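You operate a simulated robot arm through the tools that you are given. There is no shell and no other tool. Be economical: measure what you need, move in short steps, check, and stop when the job is done.

The job below is to be done with a simulated robot arm. You get a single attempt, and the scene is never put back.

JOB
Take the green insulator and leave it in the red bin. Then press the number three key two times. Then press the square silence button two times. Then take the white insulator and leave it on the steel washer. Then take the yellow card and leave it on the top of the big grid. Then put the pink card on the top of the tool cart. Then put the black lead on top of the gauge with a teal case. Then take the red lead and leave it on top of the gauge with a black case. Then pull the upper blue drawer open. Do these in the order given. Set down upright: black lead, red lead.

The check looks at the end state, three seconds after you hand in, the way a careful person would. Anything else that was tipped, shoved, dropped, spilled or broken makes it a failure.

ROBOT AND FRAMES
A 7-joint arm with a vacuum gripper on a trunk, on a base that drives. Base frame: it is fixed to the floor where the robot stands at the start and does not move with it; the origin is under the middle of the robot, x ahead of it, y to its left, z up; the surface under the hand at the start is at about z = 0.8. Units: m, degrees, N and s.
Its first joint turns from -149.0 to 149.0 degrees. Places, roughly: black lead (5x5x5 cm) [0.2, -9.4, 0.9]; gauge with a black case [2.25, -7.5, 1]; gauge with a teal case [2.25, -7.5, 1]; green insulator (4x4x4 cm) [0.5, 0, 0.8]; number three key [-4, 0, 1]; pink card [-4.5, -5.5, 1]; red bin [2.5, -3, 1]; red lead (5x5x5 cm) [0.3, -9.4, 0.9]; square silence button [-5, -0.3, 1.1]; steel washer (4x4x2 cm) [-2.6, -3.8, 0.9]; top of the big grid [-3.9, -6.2, 1]; top of the tool cart [-2.6, -3.7, 0.8]; upper blue drawer [2.3, -8, 0.7]; white insulator (4x4x4 cm) [-2.6, -4, 0.9]; yellow card [-4.25, -5.5, 1]. Payload 1.06 kg.
Tool frame: the origin (TCP) lies in the middle of the cups' lips, and z points out of the cups. The gripper has 1 cup of 0.024 m across, covering 0.024 by 0.024 m (tool x, y); the bellows give 0.008 m. With the vacuum on, a cup seals on a smooth face that it is pressed against (1 to 4 N); it does not hold porous or soft things. The pull reaches 23 N.
Orientation is told as [roll, pitch, yaw] about the base's x, y, z axes, in that order, counted from this pose: with the cups facing straight down, the tool's x points along the base's -x, its y along +y and its z along -z.

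CONTROLS
- The arm moves only by the tool move_arm. Its argument "moves" is text: rows parted by semicolons, each of 7 numbers parted by spaces: the shift along the base's x, y, z in units of 25 mm (1.0 is 25 mm), then the turn, a rotation vector about the base's x, y, z in units of 6 degrees (1.0 is 6 degrees), then the vacuum: 1 switches it on, 0 off. In form: dx dy dz wx wy wz vacuum; .... A call has 1 to 20 rows; each row shifts and turns the commanded pose from where the row before left it. A call with a number of a shift or a turn outside -1 to 1 is refused whole. A row lasts 0.2 s, in which the tool goes at most 0.05 m and 8.6 degrees; a call with a longer step from one row to the next is refused whole, and so is a gripper value outside its range. A pose out of reach is approached as far as the arm can. The call stops where the force on the tool passes 40 N (or 10 N more than at its start, if that is more) or the arm is blocked; 0.2 s more then pass. The pull builds up within a second once a cup has sealed. Time passes only in rows, and 0.2 s behind the last, so rows that do not move give it time. It gives the time, the measured TCP pose, the force on the tool (base axes) and the pull of the vacuum at its end, in the units of the frame above (readings bear some noise), with the torque about the TCP (base axes, N m) and any sound that the robot's microphone picked up.
- Cameras (640 x 400 px; columns grow to the right, rows downward): "scene" is now at [0.0468, 0.1626, 1.5574]; the picture's right is [-0.10, -0.99, 0.00], its down [-0.71, 0.07, -0.70] and it looks along [0.70, -0.07, -0.71] (base axes); focal length 254 px, centre (320, 200). "wrist" rides on the gripper at [0.078, 0.019, -0.096] in the tool frame; the picture's right is [-0.24, 0.97, 0.00], its down [-0.71, -0.17, -0.69] and it looks along [-0.67, -0.16, 0.73] (tool axes); focal length 243 px, centre (320, 200). There is no depth. A picture from a camera that has moved, and an enlarged one, comes with that camera's place and axes in the base frame and with its lens. The place of the scene camera against the robot may be out by one fixed shift of up to 0.012 m in any direction.
- get_image(camera): a new picture of that camera. No time passes.
- lift_body(by): slides the trunk up (or, below 0, down) by that many m; the arm and the scene camera ride with it, the base frame stays. It gives what a move gives, with no picture.
- drive_base(legs): drives the robot by 1 to 6 legs, each [ahead, turn to the left] in m and degrees, along the robot's own axes; the way and the turn of a leg run together, so that a leg with both is an arc; at most 1.5 m and 180 degrees a leg. The arm and the cameras ride along, it lands a little off, and it stops where it bumps. It gives what a move gives.
- head_to(pan, tilt): turns the head with the scene camera to pan (to the left, within 155 degrees either way) and tilt (down, from -29 to 69), counted from straight ahead of the robot. It gives what a move gives.
- close_up(camera, box): a new picture of the part [left, top, right, bottom] of that camera's present view, enlarged. No time passes.
- close_job(): hands the job in; it is judged then, once.

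Work in short steps. Places have to be worked out from the pictures, the camera data and where the tool is seen: move nearer, look again, correct. Check each grasp and each placing, and mend what went wrong. You have 217 turns and 202 pictures in all, those below and enlarged ones among them. Switch the vacuum off and draw the arm clear of the work before you hand the job in, unless the task says otherwise; then end with one line.

The tools are called after "Call:" as name(argument=value, ...) on one line, values as JSON. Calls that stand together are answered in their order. move_arm: Moves the arm, as the interface text tells. Its arguments: {"type":"object","properties":{"moves":{"type":"string"}},"required":["moves"]} The other tools are called the same way: lift_body (by) slides the trunk up or down; drive_base (legs) drives the base; head_to (pan, tilt) turns the head that bears the scene camera; get_image (camera) takes a picture; close_up (camera, box) takes an enlarged picture of a part of a camera's view; close_job () hands the job in.

At the start:

```text
time: 0.0
tcp_pos: [0.6436, 0.0089, 1.1218]
tcp_rot: [0.0, -0.1, 0.1]
wrist_force: [-0.1, 0.3, 0.5]
torque: [0.02, 0.02, 0.01]
pull: 0.0
trunk travel left (down, up): [-0.625, 0.085]
robot x, y, heading: [0.0015, -0.0004, 0.0]
head pan, tilt: [-6.0, 45.2]
```

scene: 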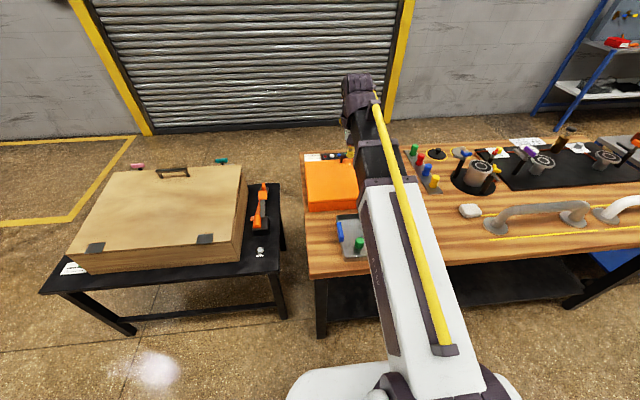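
wrist: 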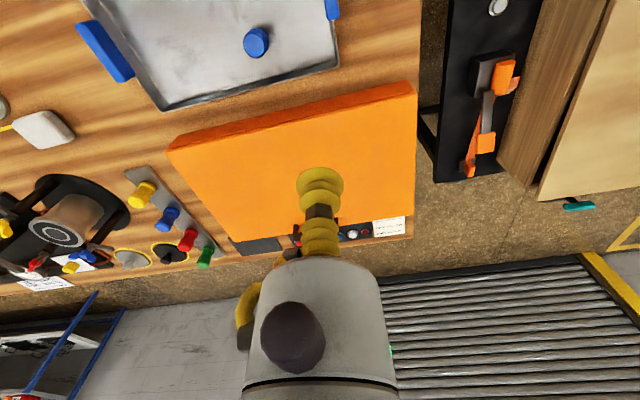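

I start by enlarging the tray near the arm, where the green cylinder shows at about (360,243), roughly [0.53,-0.02].

Call:
close_up(camera="scene", box=[290, 140, 450, 270])

Call:
close_up(camera="wrist", box=[60, 0, 420, 225])

```text
3.08 times, centred on (370, 205) of scene
camera zoom: at [0.0468, 0.1626, 1.5574], right [-0.1, -0.99, 0.0], down [-0.71, 0.07, -0.7], along [0.7, -0.07, -0.71], focal length 782 px, centre (166, 185)
```

zoom: 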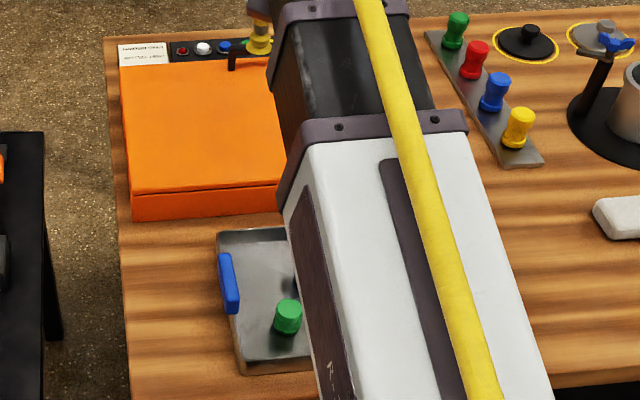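

```text
1.78 times, centred on (240, 112) of wrist
camera zoom: at [0.5651, 0.0284, 1.2188], right [0.24, 0.97, 0.0], down [0.71, -0.17, 0.69], along [0.67, -0.16, -0.73], focal length 431 px, centre (462, 356)
```

zoom: 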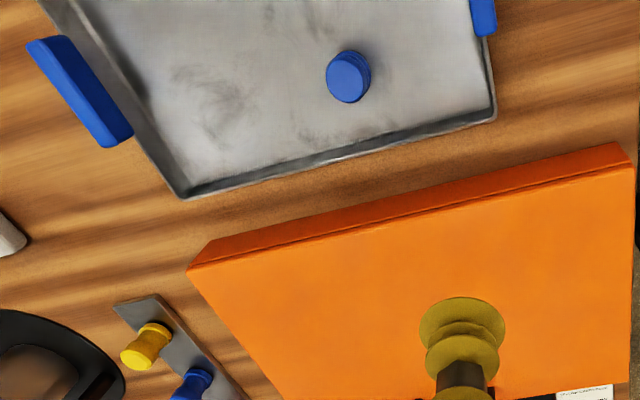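

The green insulator stands on the tray at about [0.545,-0.022], top about 0.845. That is at the edge of reach, so I back up 0.12 m.

Call:
drive_base(legs=[[-0.12, 0]])

```text
time: 1.2
tcp_pos: [0.5215, 0.0087, 1.122]
tcp_rot: [0.0, 0.0, 0.1]
wrist_force: [0.6, -0.2, -0.2]
torque: [0.01, -0.01, 0.01]
pull: 0.1
trunk travel left (down, up): [-0.625, 0.085]
robot x, y, heading: [-0.1238, 0.0008, 0.4]
head pan, tilt: [-6.0, 45.2]
```

TCP is now almost above the green insulator; I look with the wrist camera.

Call:
get_image(camera="wrist")

Call:
get_image(camera="scene")

```text
197 pictures are left
camera wrist: at [0.4434, 0.0284, 1.2188], right [0.24, 0.97, 0.0], down [0.71, -0.17, 0.69], along [0.67, -0.16, -0.73], focal length 243 px, centre (320, 200)
```

wrist: 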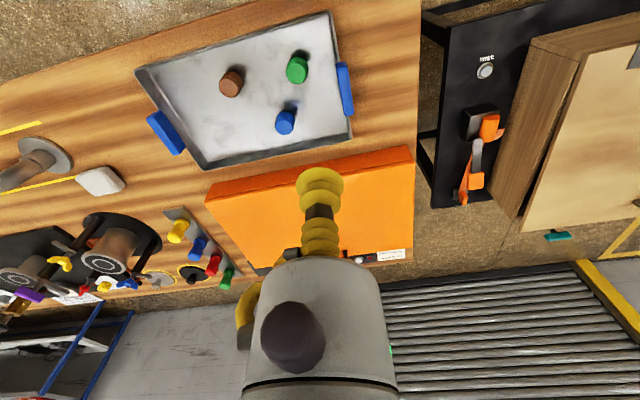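

```text
196 pictures are left
camera scene: at [-0.0748, 0.1626, 1.5574], right [-0.1, -0.99, 0.0], down [-0.71, 0.07, -0.7], along [0.7, -0.07, -0.71], focal length 254 px, centre (320, 200)
```

scene: 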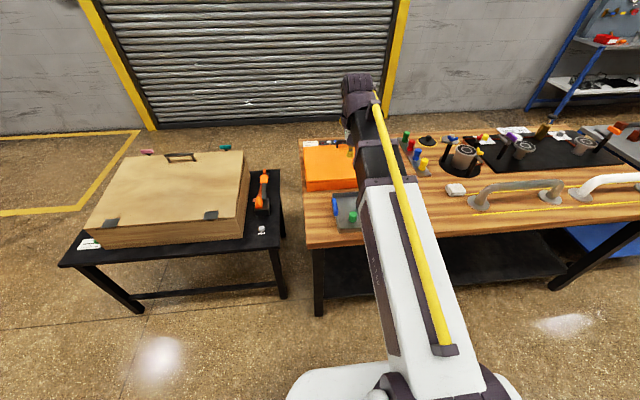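

Wrist view puts the green insulator at about [0.531,-0.025]. I move above it and down to z≈0.93, then look again.

Call:
move_arm(moves="0.4 -0.7 -1 0 0 0 0; 0 -0.66 -1 0 0 0 0; 0 0 -1 0 0 0 0; 0 0 -1 0 0 0 0; 0 0 -1 0 0 0 0; 0 0 -1 0 0 0 0; 0 0 -1 0 0 0 0; 0 0 -0.6 0 0 0 0; 0 0 0 0 0 0 0")

Call:
get_image(camera="wrist")

```text
time: 3.2
tcp_pos: [0.5309, -0.0262, 0.9323]
tcp_rot: [0.1, 0.0, 0.0]
wrist_force: [-0.5, -0.4, 0.4]
torque: [-0.03, -0.02, 0.01]
pull: 0.0
trunk travel left (down, up): [-0.625, 0.085]
robot x, y, heading: [-0.1249, -0.0001, 0.0]
head pan, tilt: [-6.0, 45.2]
```

```text
195 pictures are left
camera wrist: at [0.4534, -0.0056, 1.0284], right [0.24, 0.97, 0.0], down [0.71, -0.17, 0.69], along [0.67, -0.16, -0.73], focal length 243 px, centre (320, 200)
```

wrist: 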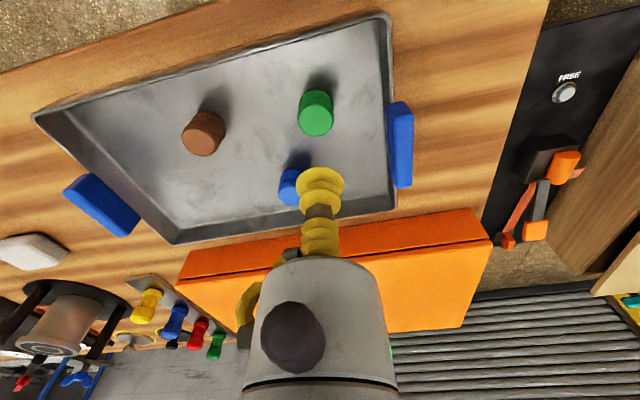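

The green top is at about [0.537,-0.028]. I centre and descend to about z=0.86.

Call:
move_arm(moves="0.24 -0.08 -1 0 0 0 1; 0 0 -1 0 0 0 1; 0 0 -0.9 0 0 0 1; 0 0 0 0 0 0 1")

Call:
get_image(camera="wrist")

```text
time: 4.2
tcp_pos: [0.5368, -0.0266, 0.8586]
tcp_rot: [0.0, 0.0, 0.0]
wrist_force: [0.2, -0.1, 0.2]
torque: [-0.04, 0.0, 0.01]
pull: 0.0
trunk travel left (down, up): [-0.625, 0.085]
robot x, y, heading: [-0.1232, 0.0005, 0.1]
head pan, tilt: [-6.0, 45.2]
```

```text
194 pictures are left
camera wrist: at [0.4589, -0.0072, 0.9561], right [0.24, 0.97, 0.0], down [0.71, -0.17, 0.69], along [0.67, -0.16, -0.73], focal length 243 px, centre (320, 200)
```

wrist: 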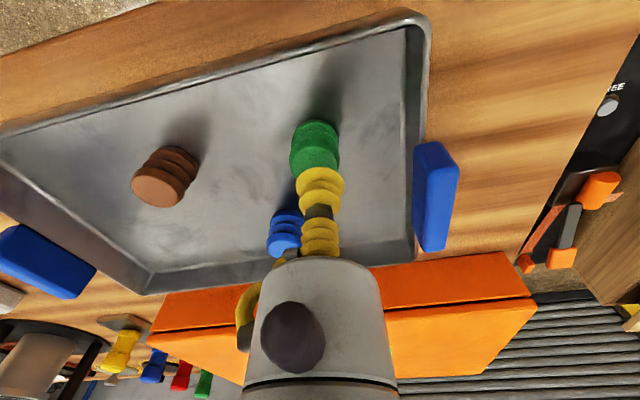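

The cup is above the green piece, slightly left-right right. I descend in small steps.

Call:
move_arm(moves="0 0 -0.2 0 0 0 1; 0 0 -0.2 0 0 0 1; 0 0 -0.1 0 0 0 1; 0 0 0 0 0 0 1")

Call:
close_up(camera="wrist", box=[240, 80, 400, 220])

```text
time: 5.2
tcp_pos: [0.5371, -0.0278, 0.8474]
tcp_rot: [0.0, 0.1, 0.0]
wrist_force: [0.3, 0.1, -0.6]
torque: [0.03, -0.02, -0.01]
pull: 0.1
trunk travel left (down, up): [-0.625, 0.085]
robot x, y, heading: [-0.1216, -0.0019, -0.0]
head pan, tilt: [-6.0, 45.2]
```

```text
2.86 times, centred on (320, 150) of wrist
camera zoom: at [0.4592, -0.0074, 0.9438], right [0.24, 0.97, 0.0], down [0.71, -0.17, 0.69], along [0.67, -0.16, -0.73], focal length 693 px, centre (320, 343)
```

zoom: 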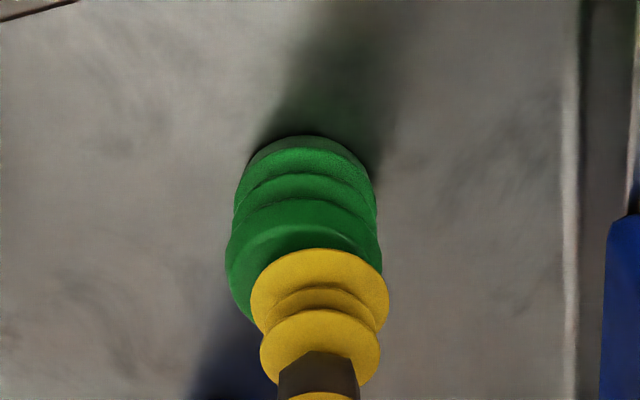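

The cup sits about 3 mm to the +y side; I shift and press down gently.

Call:
move_arm(moves="0 -0.12 0 0 0 0 1; 0 0 -0.12 0 0 0 1; 0 0 -0.12 0 0 0 1; 0 0 0 0 0 0 1")

```text
time: 6.2
tcp_pos: [0.5373, -0.0302, 0.8416]
tcp_rot: [0.1, 0.0, 0.1]
wrist_force: [0.5, 0.3, 0.0]
torque: [0.01, 0.01, -0.03]
pull: 22.9
trunk travel left (down, up): [-0.625, 0.085]
robot x, y, heading: [-0.1239, -0.0004, 0.1]
head pan, tilt: [-6.0, 45.2]
```

Sealed with pull 22.9. I lift clear and look around.

Call:
move_arm(moves="0 0 1 0 0 0 1; 0 0 1 0 0 0 1; 0 0 1 0 0 0 1; 0 0 1 0 0 0 1; 0 0 1 0 0 0 1; 0 0 1 0 0 0 1; 0 0 1 0 0 0 1; 0 0 1 0 0 0 1; 0 0 1 0 0 0 1; 0 0 1 0 0 0 1; 0 0 1 0 0 0 1; 0 0 1 0 0 0 1; 0 0 0 0 0 0 1")

Call:
head_to(pan=-50, tilt=25)

Call:
get_image(camera="scene")

Call:
get_image(camera="wrist")

Call:
head_to(pan=-110, tilt=20)

Call:
get_image(camera="scene")

```text
time: 9.0
tcp_pos: [0.5376, -0.0307, 1.1412]
tcp_rot: [-0.1, 0.0, 0.0]
wrist_force: [-1.0, -0.2, -0.2]
torque: [-0.02, -0.03, -0.02]
pull: 22.5
trunk travel left (down, up): [-0.625, 0.085]
robot x, y, heading: [-0.1228, -0.0014, -0.2]
head pan, tilt: [-6.0, 45.2]
```

```text
time: 10.2
tcp_pos: [0.5378, -0.0303, 1.1408]
tcp_rot: [0.1, 0.0, -0.1]
wrist_force: [-0.9, -1.0, -0.3]
torque: [0.0, 0.02, -0.02]
pull: 22.9
trunk travel left (down, up): [-0.625, 0.085]
robot x, y, heading: [-0.1203, -0.0016, -0.0]
head pan, tilt: [-50.0, 25.0]
```

```text
192 pictures are left
camera scene: at [-0.0961, 0.1005, 1.5882], right [-0.77, -0.64, 0.0], down [-0.27, 0.32, -0.91], along [0.58, -0.69, -0.42], focal length 254 px, centre (320, 200)
```

scene: 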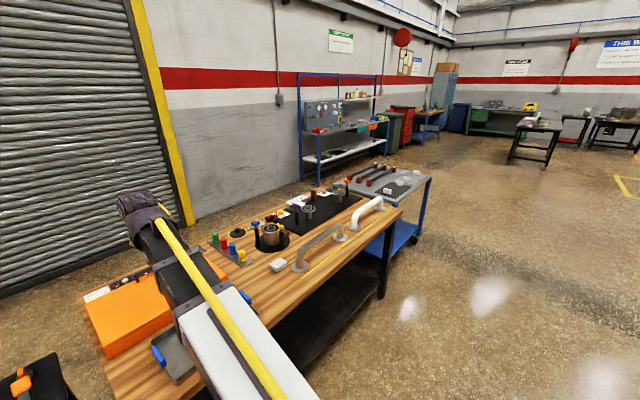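

```text
191 pictures are left
camera wrist: at [0.4595, -0.0101, 1.2372], right [0.24, 0.97, 0.0], down [0.71, -0.17, 0.69], along [0.67, -0.16, -0.73], focal length 243 px, centre (320, 200)
```

wrist: 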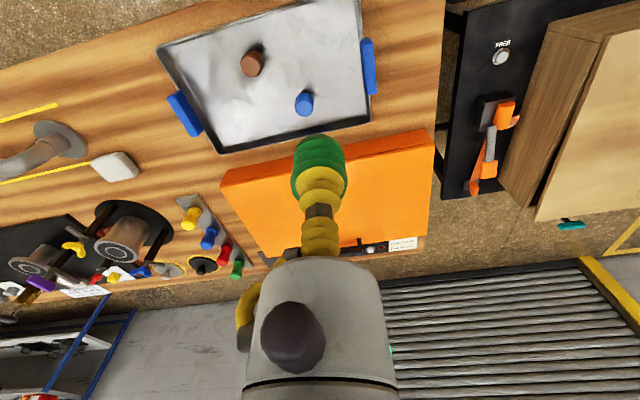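

```text
time: 11.4
tcp_pos: [0.5373, -0.0296, 1.1397]
tcp_rot: [0.0, 0.0, 0.0]
wrist_force: [-0.2, -0.2, -1.3]
torque: [0.0, 0.01, 0.0]
pull: 22.6
trunk travel left (down, up): [-0.625, 0.085]
robot x, y, heading: [-0.1211, -0.0009, 0.2]
head pan, tilt: [-110.0, 20.0]
```

```text
190 pictures are left
camera scene: at [-0.1872, 0.0835, 1.5963], right [-0.94, 0.34, 0.0], down [0.12, 0.32, -0.94], along [-0.32, -0.88, -0.34], focal length 254 px, centre (320, 200)
```

scene: 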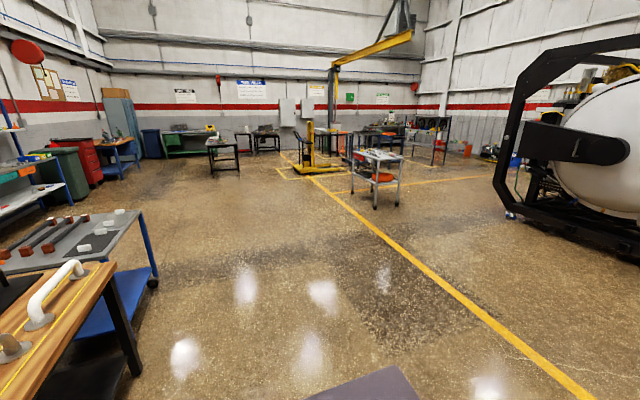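

Green is held. The red bin should be on the blue wall shelf near [2.5,-3]; I back off, turn right and drive along the bench.

Call:
drive_base(legs=[[-0.35, 0], [0, -90], [1.5, 0], [1.3, 0]])

Call:
head_to(pan=80, tilt=20)

Call:
get_image(camera="scene")

```text
time: 30.7
tcp_pos: [-0.5088, -3.4544, 1.1403]
tcp_rot: [0.1, 0.0, -90.4]
wrist_force: [0.4, 0.2, -0.5]
torque: [-0.02, -0.03, -0.01]
pull: 23.2
trunk travel left (down, up): [-0.625, 0.085]
robot x, y, heading: [-0.4748, -2.7933, -90.6]
head pan, tilt: [-110.0, 20.0]
```

```text
time: 33.5
tcp_pos: [-0.5084, -3.4547, 1.1404]
tcp_rot: [0.0, -0.1, -90.4]
wrist_force: [0.2, -0.8, -1.2]
torque: [-0.02, 0.06, -0.03]
pull: 22.9
trunk travel left (down, up): [-0.625, 0.085]
robot x, y, heading: [-0.4741, -2.7973, -90.3]
head pan, tilt: [80.0, 20.0]
```

```text
189 pictures are left
camera scene: at [-0.201, -2.7671, 1.5963], right [-0.18, -0.98, 0.0], down [-0.34, 0.06, -0.94], along [0.92, -0.17, -0.34], focal length 254 px, centre (320, 200)
```

scene: 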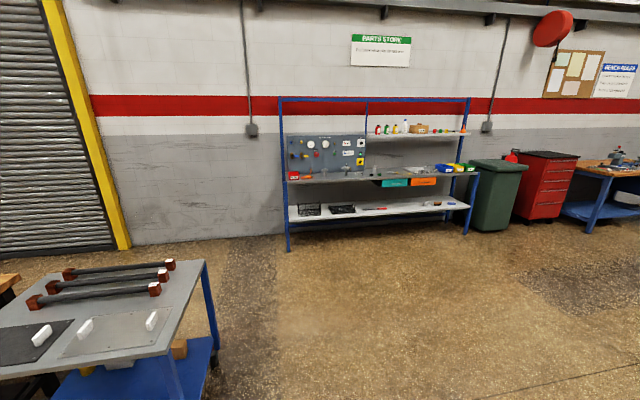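

The shelf is ahead (x≈2.4); a red bin sits at its left on the middle board. I enlarge it.

Call:
close_up(camera="scene", box=[270, 90, 490, 225])

```text
2.91 times, centred on (380, 158) of scene
camera zoom: at [-0.201, -2.7671, 1.5963], right [-0.18, -0.98, 0.0], down [-0.34, 0.06, -0.94], along [0.92, -0.17, -0.34], focal length 740 px, centre (146, 324)
```

zoom: 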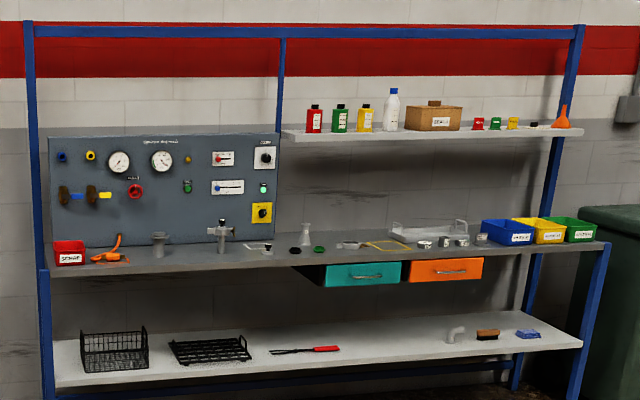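

The red bin with label is beside the left post. I advance a bit further to stay clear of the blue cart, turn left, and approach the shelf.

Call:
drive_base(legs=[[0.3, 0], [0, 90.4], [1.5, 0], [0.3, 0]])

Call:
head_to(pan=10, tilt=35)

Call:
get_image(camera="scene")

Call:
get_image(camera="wrist")

```text
time: 48.1
tcp_pos: [1.9847, -3.1629, 1.1406]
tcp_rot: [0.0, -0.1, -1.1]
wrist_force: [-1.3, 0.4, 0.0]
torque: [-0.04, -0.01, 0.0]
pull: 22.7
trunk travel left (down, up): [-0.625, 0.085]
robot x, y, heading: [1.3282, -3.1171, -1.2]
head pan, tilt: [80.0, 20.0]
```

```text
time: 49.5
tcp_pos: [1.9857, -3.1633, 1.1413]
tcp_rot: [0.0, 0.0, -1.2]
wrist_force: [0.0, 0.4, -0.3]
torque: [-0.01, 0.02, 0.0]
pull: 22.7
trunk travel left (down, up): [-0.625, 0.085]
robot x, y, heading: [1.325, -3.1165, -0.9]
head pan, tilt: [10.0, 35.0]
```

```text
187 pictures are left
camera scene: at [1.3826, -2.934, 1.5725], right [0.15, -0.99, 0.0], down [-0.57, -0.09, -0.82], along [0.81, 0.13, -0.57], focal length 254 px, centre (320, 200)
```

scene: 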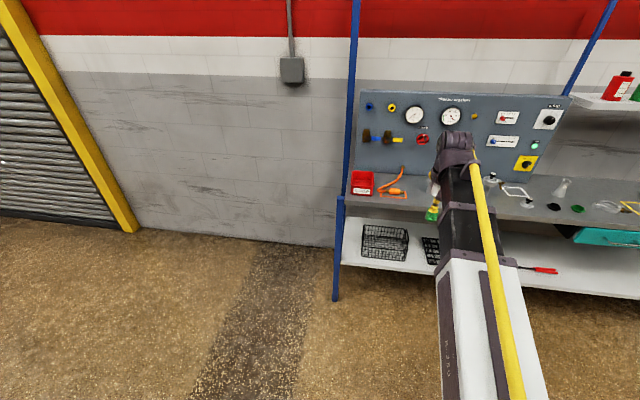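

```text
186 pictures are left
camera wrist: at [1.9068, -3.1413, 1.2372], right [0.25, 0.97, 0.0], down [0.7, -0.19, 0.69], along [0.66, -0.17, -0.73], focal length 243 px, centre (320, 200)
```

wrist: 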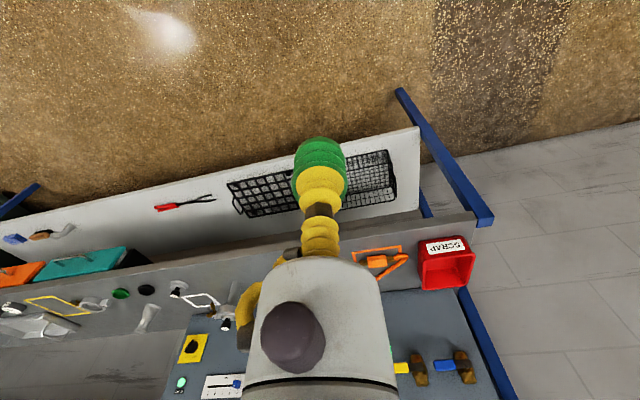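

Triangulating both cameras, the red bin's opening is at about [2.50,-2.97,0.91]. I drive 0.38 m closer.

Call:
drive_base(legs=[[0.38, 0]])

Call:
move_arm(moves="0 1 0 0 0 0 1; 0 1 0 0 0 0 1; 0 1 0 0 0 0 1; 0 1 0 0 0 0 1; 0 1 0 0 0 0 1; 0 1 0 0 0 0 1; 0 1 0 0 0 0 1; 0 0 0 0 0 0 1")

Call:
get_image(camera="wrist")

Call:
get_image(camera="scene")

```text
time: 51.9
tcp_pos: [2.3631, -3.1717, 1.141]
tcp_rot: [0.0, 0.1, -1.3]
wrist_force: [-0.2, 0.0, -1.5]
torque: [0.0, -0.03, 0.0]
pull: 23.0
trunk travel left (down, up): [-0.625, 0.085]
robot x, y, heading: [1.7052, -3.1243, -1.1]
head pan, tilt: [10.0, 35.0]
```

```text
time: 53.7
tcp_pos: [2.3654, -2.9966, 1.1393]
tcp_rot: [0.0, 0.0, -1.2]
wrist_force: [0.4, -0.1, -1.1]
torque: [0.0, 0.02, 0.0]
pull: 22.9
trunk travel left (down, up): [-0.625, 0.085]
robot x, y, heading: [1.7053, -3.1277, -1.2]
head pan, tilt: [10.0, 35.0]
```

```text
185 pictures are left
camera wrist: at [2.2872, -2.9743, 1.2367], right [0.26, 0.97, 0.0], down [0.7, -0.19, 0.69], along [0.66, -0.18, -0.73], focal length 243 px, centre (320, 200)
```

wrist: 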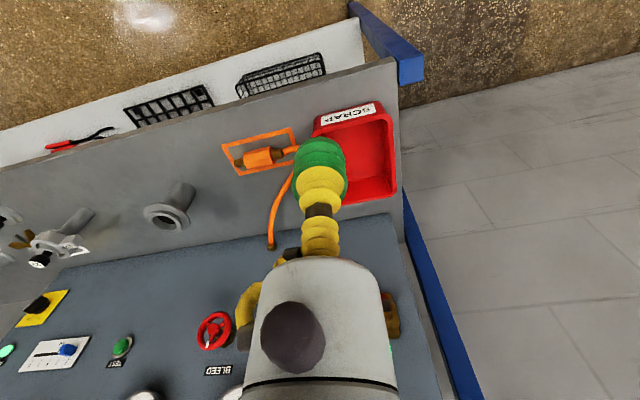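

```text
184 pictures are left
camera scene: at [1.7626, -2.9419, 1.5724], right [0.15, -0.99, 0.0], down [-0.57, -0.09, -0.82], along [0.81, 0.12, -0.57], focal length 254 px, centre (320, 200)
```

scene: 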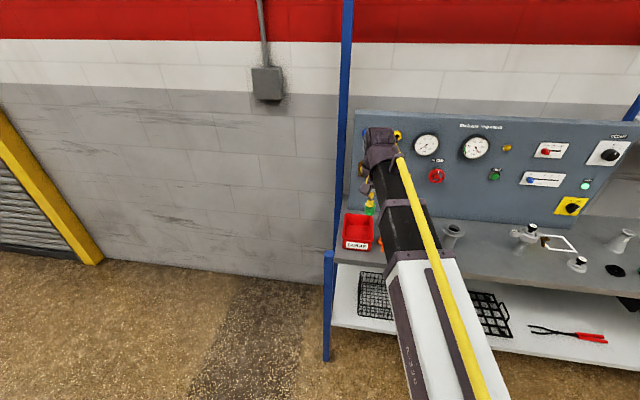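

Bin opening centre confirmed at about [2.504,-2.97]. I move over it and come down to 1.0, then look.

Call:
move_arm(moves="1 0.3 0 0 0 0 1; 1 0.3 0 0 0 0 1; 1 0.3 0 0 0 0 1; 1 0.2 0 0 0 0 1; 1 0 0 0 0 0 1; 0.6 0 0 0 0 0 1; 0 0 -1 0 0 0 1; 0 0 -1 0 0 0 1; 0 0 -1 0 0 0 1; 0 0 -1 0 0 0 1; 0 0 -1 0 0 0 1; 0 0 -1 0 0 0 1; 0 0 0 0 0 0 1")

Call:
get_image(camera="wrist")

```text
time: 56.5
tcp_pos: [2.5047, -2.9696, 0.99]
tcp_rot: [0.0, 0.1, -1.3]
wrist_force: [0.2, 0.1, -0.7]
torque: [0.0, 0.03, 0.0]
pull: 22.9
trunk travel left (down, up): [-0.625, 0.085]
robot x, y, heading: [1.7025, -3.1261, -1.3]
head pan, tilt: [10.0, 35.0]
```

```text
183 pictures are left
camera wrist: at [2.4266, -2.9477, 1.0869], right [0.26, 0.97, 0.0], down [0.7, -0.19, 0.69], along [0.66, -0.18, -0.73], focal length 243 px, centre (320, 200)
```

wrist: 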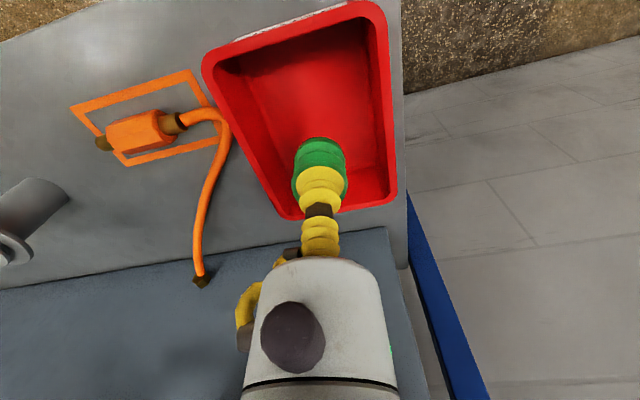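

The insulator is centred over the opening. I lower to about 0.912 and check.

Call:
move_arm(moves="0 0 -1 0 0 0 1; 0 0 -1 0 0 0 1; 0 0 -0.6 0 0 0 1; 0 0 -0.3 0 0 0 1; 0 0 0 0 0 0 1")

Call:
get_image(camera="wrist")

```text
time: 57.7
tcp_pos: [2.5053, -2.9704, 0.9176]
tcp_rot: [0.0, 0.0, -1.3]
wrist_force: [0.2, 0.3, -0.2]
torque: [-0.02, -0.02, 0.01]
pull: 22.4
trunk travel left (down, up): [-0.625, 0.085]
robot x, y, heading: [1.7035, -3.1267, -1.3]
head pan, tilt: [10.0, 35.0]
```

```text
182 pictures are left
camera wrist: at [2.4269, -2.9478, 1.0145], right [0.26, 0.97, 0.0], down [0.7, -0.19, 0.69], along [0.66, -0.18, -0.73], focal length 243 px, centre (320, 200)
```

wrist: 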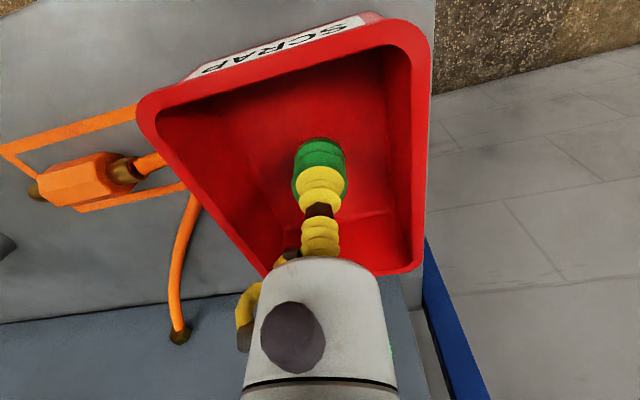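

Inside the bin; I go down until the contact shows a force.

Call:
move_arm(moves="0 0 -0.3 0 0 0 1; 0 0 -0.2 0 0 0 1; 0 0 -0.2 0 0 0 1; 0 0 0 0 0 0 1")

```text
time: 58.7
tcp_pos: [2.5046, -2.9688, 0.9002]
tcp_rot: [0.0, 0.0, -1.3]
wrist_force: [0.2, 0.8, -0.2]
torque: [-0.01, 0.02, -0.01]
pull: 22.9
trunk travel left (down, up): [-0.625, 0.085]
robot x, y, heading: [1.7074, -3.1252, -1.5]
head pan, tilt: [10.0, 35.0]
```

Call:
move_arm(moves="0 0 -0.15 0 0 0 1; 0 0 -0.15 0 0 0 1; 0 0 0 0 0 0 1")

Call:
get_image(camera="wrist")

```text
time: 59.5
tcp_pos: [2.5036, -2.9693, 0.8942]
tcp_rot: [0.1, -0.1, -1.3]
wrist_force: [3.1, 0.5, 17.2]
torque: [0.0, -0.08, 0.03]
pull: 22.1
trunk travel left (down, up): [-0.625, 0.085]
robot x, y, heading: [1.7051, -3.129, -1.5]
head pan, tilt: [10.0, 35.0]
```

```text
181 pictures are left
camera wrist: at [2.4257, -2.9478, 0.9911], right [0.26, 0.97, 0.0], down [0.7, -0.19, 0.69], along [0.66, -0.18, -0.73], focal length 243 px, centre (320, 200)
```

wrist: 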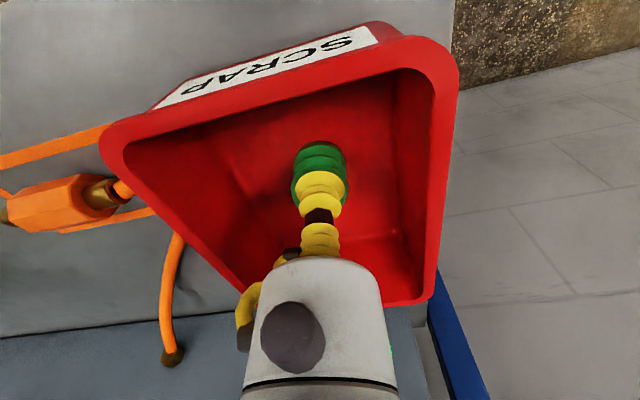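

It touches the bin floor (17 N). I back off a hair, release, wait, and lift straight up.

Call:
move_arm(moves="0 0 0.1 0 0 0 1; 0 0 0.05 0 0 0 0; 0 0 0 0 0 0 0; 0 0 0 0 0 0 0; 0 0 0 0 0 0 0; 0 0 0.2 0 0 0 0; 0 0 0.5 0 0 0 0; 0 0 1 0 0 0 0; 0 0 1 0 0 0 0; 0 0 1 0 0 0 0; 0 0 1 0 0 0 0; 0 0 1 0 0 0 0; 0 0 1 0 0 0 0; 0 0 1 0 0 0 0; 0 0 1 0 0 0 0; 0 0 1 0 0 0 0; 0 0 0 0 0 0 0")

Call:
get_image(camera="wrist")

```text
time: 63.1
tcp_pos: [2.5041, -2.9691, 1.1399]
tcp_rot: [0.1, 0.0, -1.3]
wrist_force: [-0.3, 0.4, 1.3]
torque: [0.0, 0.0, -0.04]
pull: 0.0
trunk travel left (down, up): [-0.625, 0.085]
robot x, y, heading: [1.7037, -3.1281, -1.2]
head pan, tilt: [10.0, 35.0]
```

```text
180 pictures are left
camera wrist: at [2.4264, -2.9477, 1.2365], right [0.26, 0.97, 0.0], down [0.7, -0.19, 0.68], along [0.66, -0.18, -0.73], focal length 243 px, centre (320, 200)
```

wrist: 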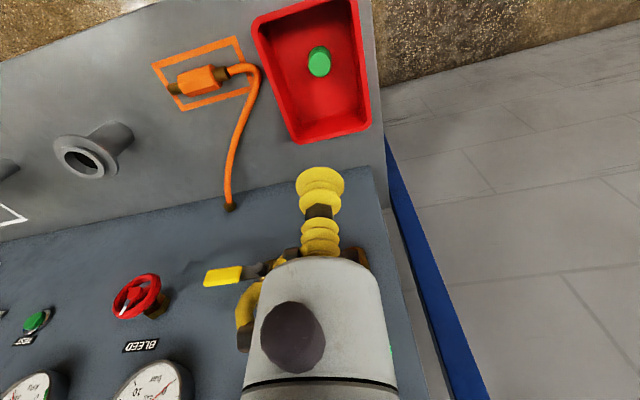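

The green insulator lies in the bin. Next, the keypad near [-4,0]: I back out of the shelf and turn round to see the way.

Call:
drive_base(legs=[[-1.3, 0], [0, -178]])

Call:
head_to(pan=-25, tilt=15)

Call:
get_image(camera="scene")

Call:
head_to(pan=35, tilt=15)

Call:
get_image(camera="scene")

```text
time: 76.9
tcp_pos: [-0.3924, -3.2873, 1.1399]
tcp_rot: [-0.1, 0.0, -179.4]
wrist_force: [0.8, 0.5, 0.7]
torque: [-0.02, -0.04, -0.01]
pull: 0.0
trunk travel left (down, up): [-0.625, 0.085]
robot x, y, heading: [0.4005, -3.0994, -179.2]
head pan, tilt: [10.0, 35.0]
```

```text
time: 77.9
tcp_pos: [-0.3935, -3.2874, 1.1394]
tcp_rot: [0.0, 0.1, -179.4]
wrist_force: [-0.7, 1.2, -0.2]
torque: [0.02, 0.01, 0.01]
pull: 0.1
trunk travel left (down, up): [-0.625, 0.085]
robot x, y, heading: [0.4011, -3.1028, -179.5]
head pan, tilt: [-25.0, 15.0]
```

```text
179 pictures are left
camera scene: at [0.3725, -3.2332, 1.6044], right [0.41, 0.91, 0.0], down [0.24, -0.11, -0.97], along [-0.88, 0.4, -0.26], focal length 254 px, centre (320, 200)
```

scene: 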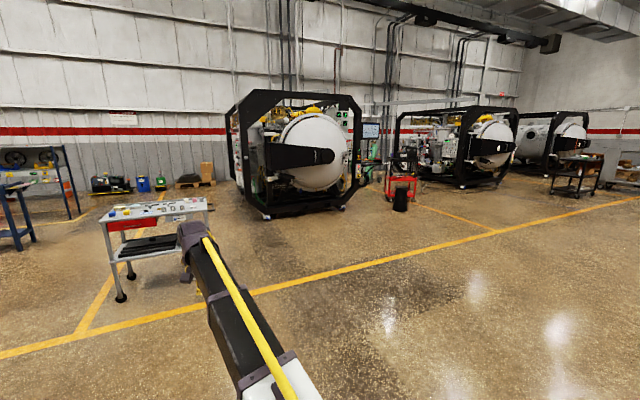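

```text
time: 79.2
tcp_pos: [-0.3938, -3.2853, 1.1393]
tcp_rot: [0.0, 0.1, -179.4]
wrist_force: [0.5, 0.2, 0.0]
torque: [0.02, -0.05, 0.04]
pull: 0.0
trunk travel left (down, up): [-0.625, 0.085]
robot x, y, heading: [0.4007, -3.1051, -179.1]
head pan, tilt: [35.0, 15.0]
```

```text
178 pictures are left
camera scene: at [0.3816, -3.326, 1.6044], right [-0.58, 0.81, 0.0], down [0.21, 0.15, -0.97], along [-0.79, -0.56, -0.26], focal length 254 px, centre (320, 200)
```

scene: 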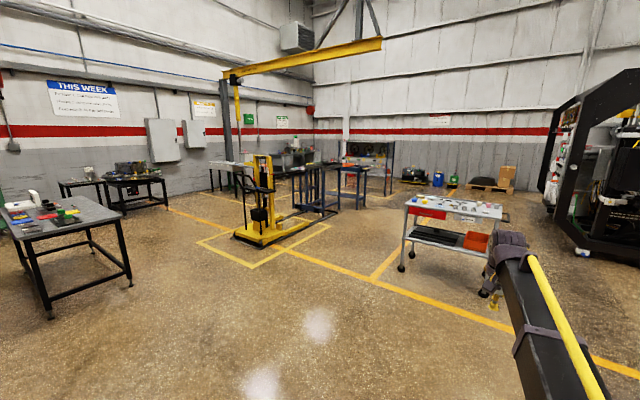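

The keypad at [-4,0,1] should show near pixel (375,160) of the first view. I turn the head back and enlarge there.

Call:
head_to(pan=-25, tilt=15)

Call:
close_up(camera="scene", box=[220, 80, 460, 230])

```text
time: 80.5
tcp_pos: [-0.3922, -3.2863, 1.1383]
tcp_rot: [0.0, 0.0, -179.4]
wrist_force: [-0.2, -0.3, 1.1]
torque: [-0.03, -0.02, 0.01]
pull: 0.1
trunk travel left (down, up): [-0.625, 0.085]
robot x, y, heading: [0.3999, -3.1016, -179.3]
head pan, tilt: [-25.0, 15.0]
```

```text
2.67 times, centred on (340, 155) of scene
camera zoom: at [0.3725, -3.2332, 1.6044], right [0.41, 0.91, 0.0], down [0.24, -0.11, -0.97], along [-0.88, 0.4, -0.26], focal length 678 px, centre (267, 320)
```

zoom: 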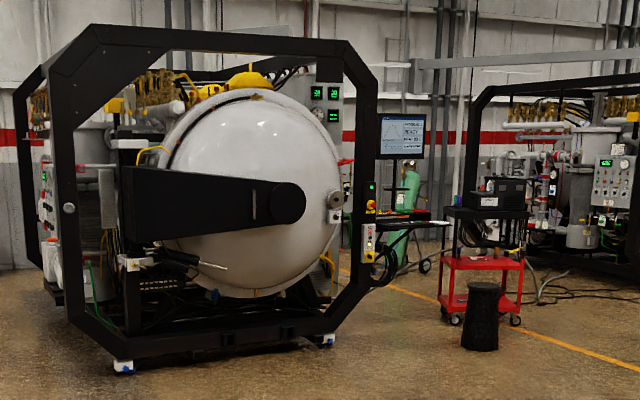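

The monitor and keyboard stand to the right of the first tank frame. I drive diagonally to about [-2.6,-0.45] and look from there.

Call:
drive_base(legs=[[0, -42], [1.5, 0], [1.5, 0], [0.9, 0], [0, 35]])

Call:
head_to(pan=-5, tilt=20)

Call:
get_image(camera="scene")

```text
time: 102.9
tcp_pos: [-3.306, -0.613, 1.139]
tcp_rot: [0.0, 0.0, 174.3]
wrist_force: [-0.1, -0.4, -0.2]
torque: [0.01, 0.03, -0.01]
pull: 0.1
trunk travel left (down, up): [-0.625, 0.085]
robot x, y, heading: [-2.499, -0.5195, 174.4]
head pan, tilt: [-25.0, 15.0]
```

```text
time: 103.7
tcp_pos: [-3.3066, -0.6124, 1.1395]
tcp_rot: [0.0, 0.0, 174.2]
wrist_force: [-0.7, 0.5, 0.1]
torque: [-0.01, 0.02, -0.01]
pull: 0.0
trunk travel left (down, up): [-0.625, 0.085]
robot x, y, heading: [-2.4974, -0.5152, 174.2]
head pan, tilt: [-5.0, 20.0]
```

```text
176 pictures are left
camera scene: at [-2.5509, -0.6725, 1.5963], right [0.19, 0.98, 0.0], down [0.34, -0.06, -0.94], along [-0.92, 0.18, -0.34], focal length 254 px, centre (320, 200)
```

scene: 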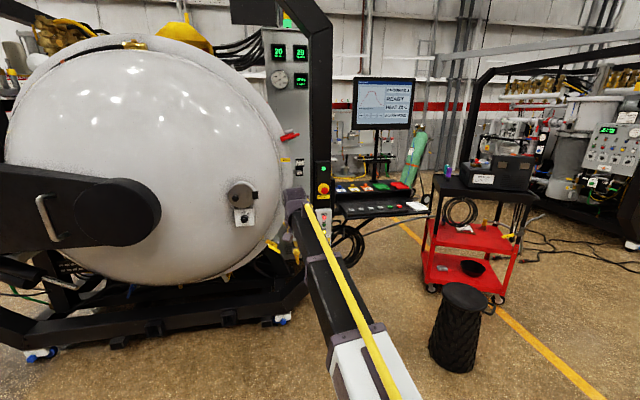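

Call:
close_up(camera="scene", box=[250, 20, 450, 250])

Call:
close_up(camera="scene", box=[300, 160, 440, 240])

```text
1.74 times, centred on (350, 135) of scene
camera zoom: at [-2.5509, -0.6725, 1.5963], right [0.19, 0.98, 0.0], down [0.34, -0.06, -0.94], along [-0.92, 0.18, -0.34], focal length 442 px, centre (268, 313)
```

zoom: 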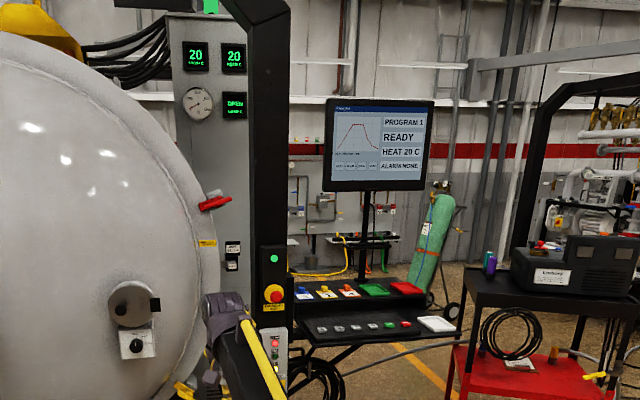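

```text
4.57 times, centred on (370, 200) of scene
camera zoom: at [-2.5509, -0.6725, 1.5963], right [0.19, 0.98, 0.0], down [0.34, -0.06, -0.94], along [-0.92, 0.18, -0.34], focal length 1162 px, centre (91, 200)
```

zoom: 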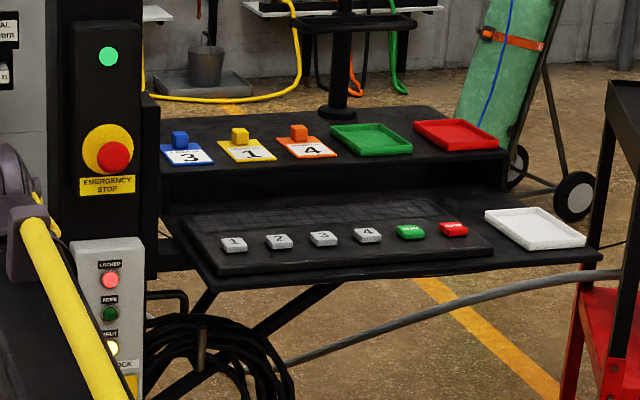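

The "3" key is on the keypad, at about [-4.06,-0.03,~0.95]. I tuck the arm in, then drive to about [-3.25,-0.12] facing -x.

Call:
move_arm(moves="0.93 0.76 0 0 0 0 0; 0.93 0.76 0 0 0 0 0; 0.93 0.76 0 0 0 0 0; 0.93 0.76 0 0 0 0 0; 0.93 0.76 0 0 0 0 0; 0.93 0.76 0 0 0 0 0; 0.93 0.76 0 0 0 0 0; 0.93 0.76 0 0 0 0 0; 0 0 0 0 0 0 0")

Call:
drive_base(legs=[[0, -22], [0.85, 0], [0, 27.5]])

Call:
head_to(pan=0, tilt=35)

Call:
get_image(camera="scene")

Call:
get_image(camera="wrist")

```text
time: 105.7
tcp_pos: [-3.1205, -0.4603, 1.139]
tcp_rot: [0.1, 0.0, 174.3]
wrist_force: [-0.4, -0.1, -1.4]
torque: [-0.02, 0.0, -0.04]
pull: 0.1
trunk travel left (down, up): [-0.625, 0.085]
robot x, y, heading: [-2.4962, -0.5194, 174.0]
head pan, tilt: [-5.0, 20.0]
```

```text
time: 112.8
tcp_pos: [-3.8796, -0.1267, 1.1398]
tcp_rot: [0.0, 0.0, -180.0]
wrist_force: [0.1, 0.0, -0.2]
torque: [0.02, 0.0, 0.0]
pull: 0.0
trunk travel left (down, up): [-0.625, 0.085]
robot x, y, heading: [-3.2552, -0.1182, 180.0]
head pan, tilt: [-5.0, 20.0]
```

```text
time: 113.6
tcp_pos: [-3.8802, -0.1264, 1.1388]
tcp_rot: [-0.1, 0.1, -180.0]
wrist_force: [0.5, 0.4, 0.8]
torque: [-0.02, 0.03, 0.03]
pull: 0.1
trunk travel left (down, up): [-0.625, 0.085]
robot x, y, heading: [-3.258, -0.1195, 179.6]
head pan, tilt: [0.0, 35.0]
```

```text
173 pictures are left
camera scene: at [-3.2867, -0.2898, 1.5725], right [0.0, 1.0, 0.0], down [0.57, 0.0, -0.82], along [-0.82, 0.0, -0.57], focal length 254 px, centre (320, 200)
```

scene: 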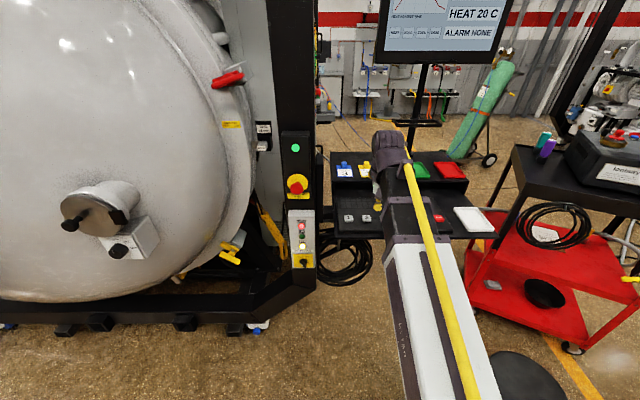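

```text
172 pictures are left
camera wrist: at [-3.8012, -0.1447, 1.2365], right [-0.23, -0.97, 0.0], down [-0.71, 0.17, 0.69], along [-0.67, 0.16, -0.73], focal length 243 px, centre (320, 200)
```

wrist: 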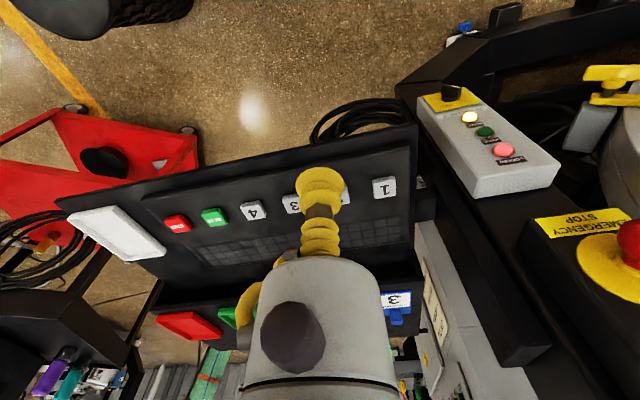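

Key 3 triangulates to about [-4.05,-0.04,0.965]. I move over it and down to about z=1.04.

Call:
move_arm(moves="-1 0.5 0 0 0 0 0; -1 0.5 0 0 0 0 0; -1 0.5 0 0 0 0 0; -1 0.5 0 0 0 0 0; -1 0.5 0 0 0 0 0; -1 0.5 0 0 0 0 0; -0.7 0.5 0 0 0 0 0; 0 0 -1 0 0 0 0; 0 0 -1 0 0 0 0; 0 0 -1 0 0 0 0; 0 0 -1 0 0 0 0; 0 0 0 0 0 0 0")

Call:
get_image(camera="wrist")

```text
time: 116.2
tcp_pos: [-4.0469, -0.0401, 1.0397]
tcp_rot: [0.0, 0.0, -180.0]
wrist_force: [-0.4, -0.6, -0.4]
torque: [-0.01, 0.0, 0.01]
pull: 0.1
trunk travel left (down, up): [-0.625, 0.085]
robot x, y, heading: [-3.2517, -0.1195, 180.1]
head pan, tilt: [0.0, 35.0]
```

```text
171 pictures are left
camera wrist: at [-3.9684, -0.0579, 1.1357], right [-0.23, -0.97, 0.0], down [-0.71, 0.17, 0.69], along [-0.67, 0.16, -0.73], focal length 243 px, centre (320, 200)
```

wrist: 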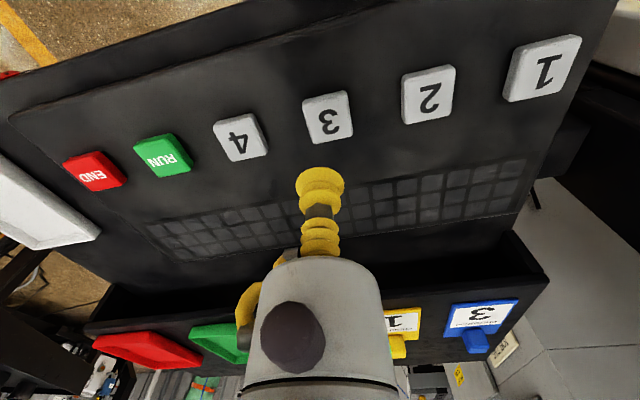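

Key centre at about [-4.047,-0.044]. I shift a few mm and lower to near touch.

Call:
move_arm(moves="0 -0.16 -1 0 0 0 0; 0 0 -1 0 0 0 0; 0 0 -0.5 0 0 0 0; 0 0 0 0 0 0 0")

Call:
close_up(camera="wrist", box=[220, 80, 420, 220])

```text
time: 117.2
tcp_pos: [-4.0468, -0.0445, 0.9774]
tcp_rot: [0.0, 0.0, -180.1]
wrist_force: [-0.3, 0.1, -0.4]
torque: [-0.01, -0.04, -0.01]
pull: 0.1
trunk travel left (down, up): [-0.625, 0.085]
robot x, y, heading: [-3.253, -0.1201, 179.9]
head pan, tilt: [0.0, 35.0]
```

```text
2.86 times, centred on (320, 150) of wrist
camera zoom: at [-3.9685, -0.0618, 1.0732], right [-0.23, -0.97, 0.0], down [-0.71, 0.17, 0.69], along [-0.67, 0.16, -0.73], focal length 693 px, centre (320, 343)
```

zoom: 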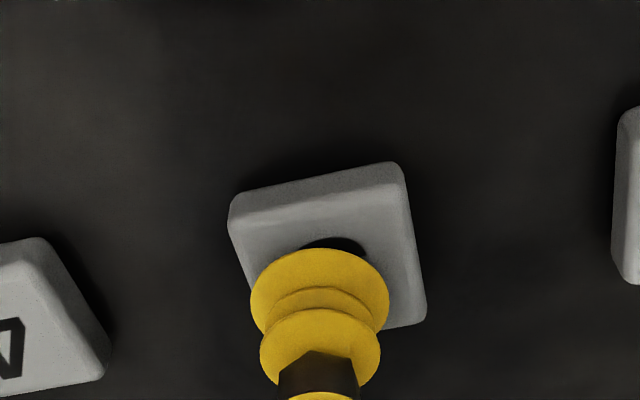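

The cup is centred just above key 3. I press in small steps, watching force and sound.

Call:
move_arm(moves="0 0 -0.2 0 0 0 0; 0 0 -0.2 0 0 0 0; 0 0 -0.16 0 0 0 0; 0 0 0 0 0 0 0")

```text
time: 118.2
tcp_pos: [-4.0476, -0.0426, 0.963]
tcp_rot: [0.0, 0.1, -180.0]
wrist_force: [-0.7, -0.6, 2.3]
torque: [0.05, -0.01, 0.02]
pull: 0.1
trunk travel left (down, up): [-0.625, 0.085]
robot x, y, heading: [-3.2543, -0.1191, -180.0]
head pan, tilt: [0.0, 35.0]
heard: click
```

A click at 2.3 N: the first press. I lift off and look at the screen before the second.

Call:
move_arm(moves="0 0 0.3 0 0 0 0; 0 0 0.3 0 0 0 0; 0 0 0 0 0 0 0")

Call:
head_to(pan=-5, tilt=10)

Call:
get_image(camera="scene")

```text
time: 119.0
tcp_pos: [-4.0475, -0.0433, 0.979]
tcp_rot: [0.0, 0.0, -180.0]
wrist_force: [0.7, 0.6, 0.8]
torque: [0.03, 0.0, -0.02]
pull: 0.0
trunk travel left (down, up): [-0.625, 0.085]
robot x, y, heading: [-3.2577, -0.1182, 180.1]
head pan, tilt: [0.0, 35.0]
```

```text
time: 119.9
tcp_pos: [-4.0481, -0.0421, 0.9779]
tcp_rot: [0.0, 0.1, -180.0]
wrist_force: [0.2, -0.3, -1.3]
torque: [-0.03, 0.02, 0.05]
pull: 0.0
trunk travel left (down, up): [-0.625, 0.085]
robot x, y, heading: [-3.2535, -0.122, 179.7]
head pan, tilt: [-5.0, 10.0]
```

```text
169 pictures are left
camera scene: at [-3.2913, -0.2817, 1.6125], right [0.09, 1.0, 0.0], down [0.17, -0.02, -0.98], along [-0.98, 0.09, -0.17], focal length 254 px, centre (320, 200)
```

scene: 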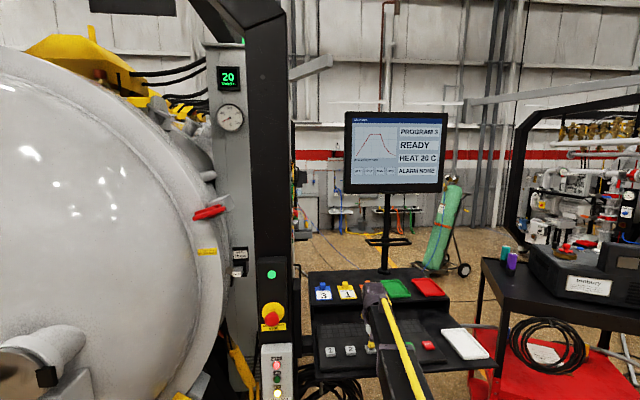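

The screen now says PROGRAM 3, so the press registered. I press a second time the same way.

Call:
move_arm(moves="0 0 -0.3 0 0 0 0; 0 0 -0.3 0 0 0 0; 0 0 0 0 0 0 0; 0 0 0 0 0 0 0")

Call:
move_arm(moves="0 0 0.4 0 0 0 0; 0 0 1 0 0 0 0; 0 0 1 0 0 0 0; 0 0 1 0 0 0 0; 0 0 1 0 0 0 0; 0 0 1 0 0 0 0; 0 0 1 0 0 0 0; 0 0 0 0 0 0 0")

Call:
get_image(camera="wrist")

```text
time: 120.9
tcp_pos: [-4.0462, -0.0434, 0.963]
tcp_rot: [0.0, 0.0, -179.9]
wrist_force: [-0.3, -1.3, 3.0]
torque: [-0.02, 0.01, 0.03]
pull: 0.0
trunk travel left (down, up): [-0.625, 0.085]
robot x, y, heading: [-3.2568, -0.1241, 179.9]
head pan, tilt: [-5.0, 10.0]
heard: click
```

```text
time: 122.7
tcp_pos: [-4.0477, -0.0431, 1.1239]
tcp_rot: [0.0, 0.1, -180.0]
wrist_force: [0.1, 0.9, -0.7]
torque: [0.0, -0.01, -0.02]
pull: 0.0
trunk travel left (down, up): [-0.625, 0.085]
robot x, y, heading: [-3.2548, -0.1194, 179.8]
head pan, tilt: [-5.0, 10.0]
```

```text
168 pictures are left
camera wrist: at [-3.9682, -0.061, 1.2201], right [-0.23, -0.97, 0.0], down [-0.71, 0.17, 0.69], along [-0.67, 0.16, -0.73], focal length 243 px, centre (320, 200)
```

wrist: 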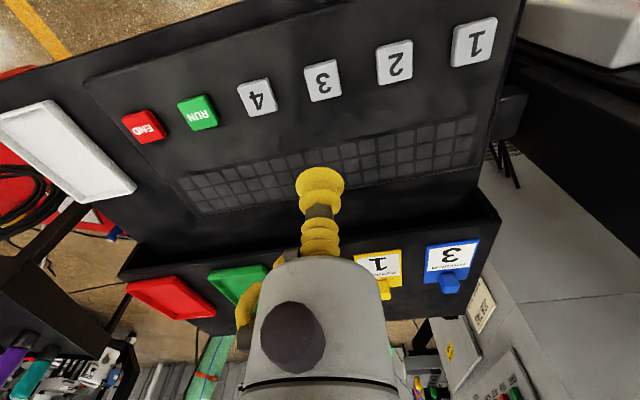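

Two presses done. Now the silence button near [-5,-0.3,1.1], apparently on the cabinet's +y face behind the console. I retract the arm and look about.

Call:
move_arm(moves="1 -0.2 0 0 0 0 0; 1 -0.2 0 0 0 0 0; 1 -0.2 0 0 0 0 0; 1 -0.2 0 0 0 0 0; 1 -0.2 0 0 0 0 0; 1 -0.2 0 0 0 0 0; 0.6 -0.2 0 0 0 0 0; 0 0 0 0 0 0 0")

Call:
head_to(pan=-25, tilt=20)

Call:
get_image(camera="scene")

Call:
close_up(camera="scene", box=[60, 60, 320, 260])

```text
time: 124.5
tcp_pos: [-3.8812, -0.0782, 1.1234]
tcp_rot: [-0.1, 0.0, -180.0]
wrist_force: [-0.2, 0.6, -0.4]
torque: [-0.02, 0.0, 0.02]
pull: 0.0
trunk travel left (down, up): [-0.625, 0.085]
robot x, y, heading: [-3.2563, -0.1183, 180.0]
head pan, tilt: [-5.0, 10.0]
```

```text
time: 125.3
tcp_pos: [-3.8817, -0.0788, 1.1229]
tcp_rot: [-0.1, 0.0, -180.0]
wrist_force: [-1.5, 0.7, 0.1]
torque: [0.01, 0.0, -0.01]
pull: 0.0
trunk travel left (down, up): [-0.625, 0.085]
robot x, y, heading: [-3.2548, -0.1209, 180.1]
head pan, tilt: [-25.0, 20.0]
```

```text
167 pictures are left
camera scene: at [-3.2831, -0.2506, 1.5963], right [0.42, 0.91, 0.0], down [0.31, -0.14, -0.94], along [-0.85, 0.4, -0.34], focal length 254 px, centre (320, 200)
```

scene: 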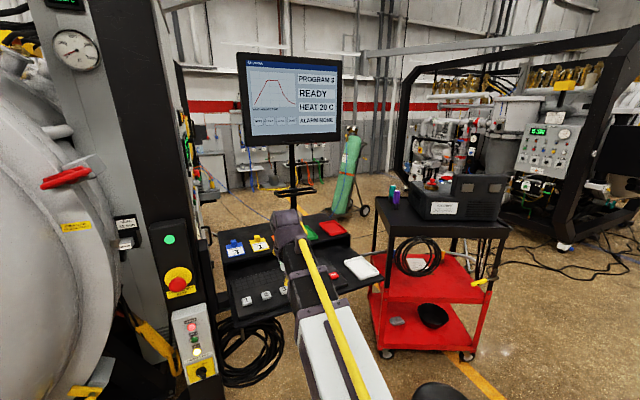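

```text
2.00 times, centred on (190, 160) of scene
camera zoom: at [-3.2831, -0.2506, 1.5963], right [0.42, 0.91, 0.0], down [0.31, -0.14, -0.94], along [-0.85, 0.4, -0.34], focal length 508 px, centre (580, 280)
```

zoom: 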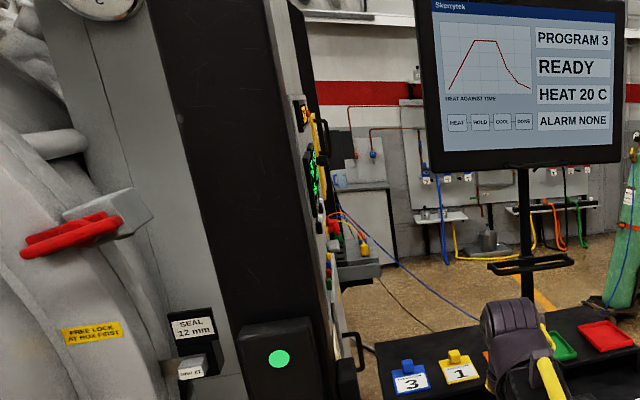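

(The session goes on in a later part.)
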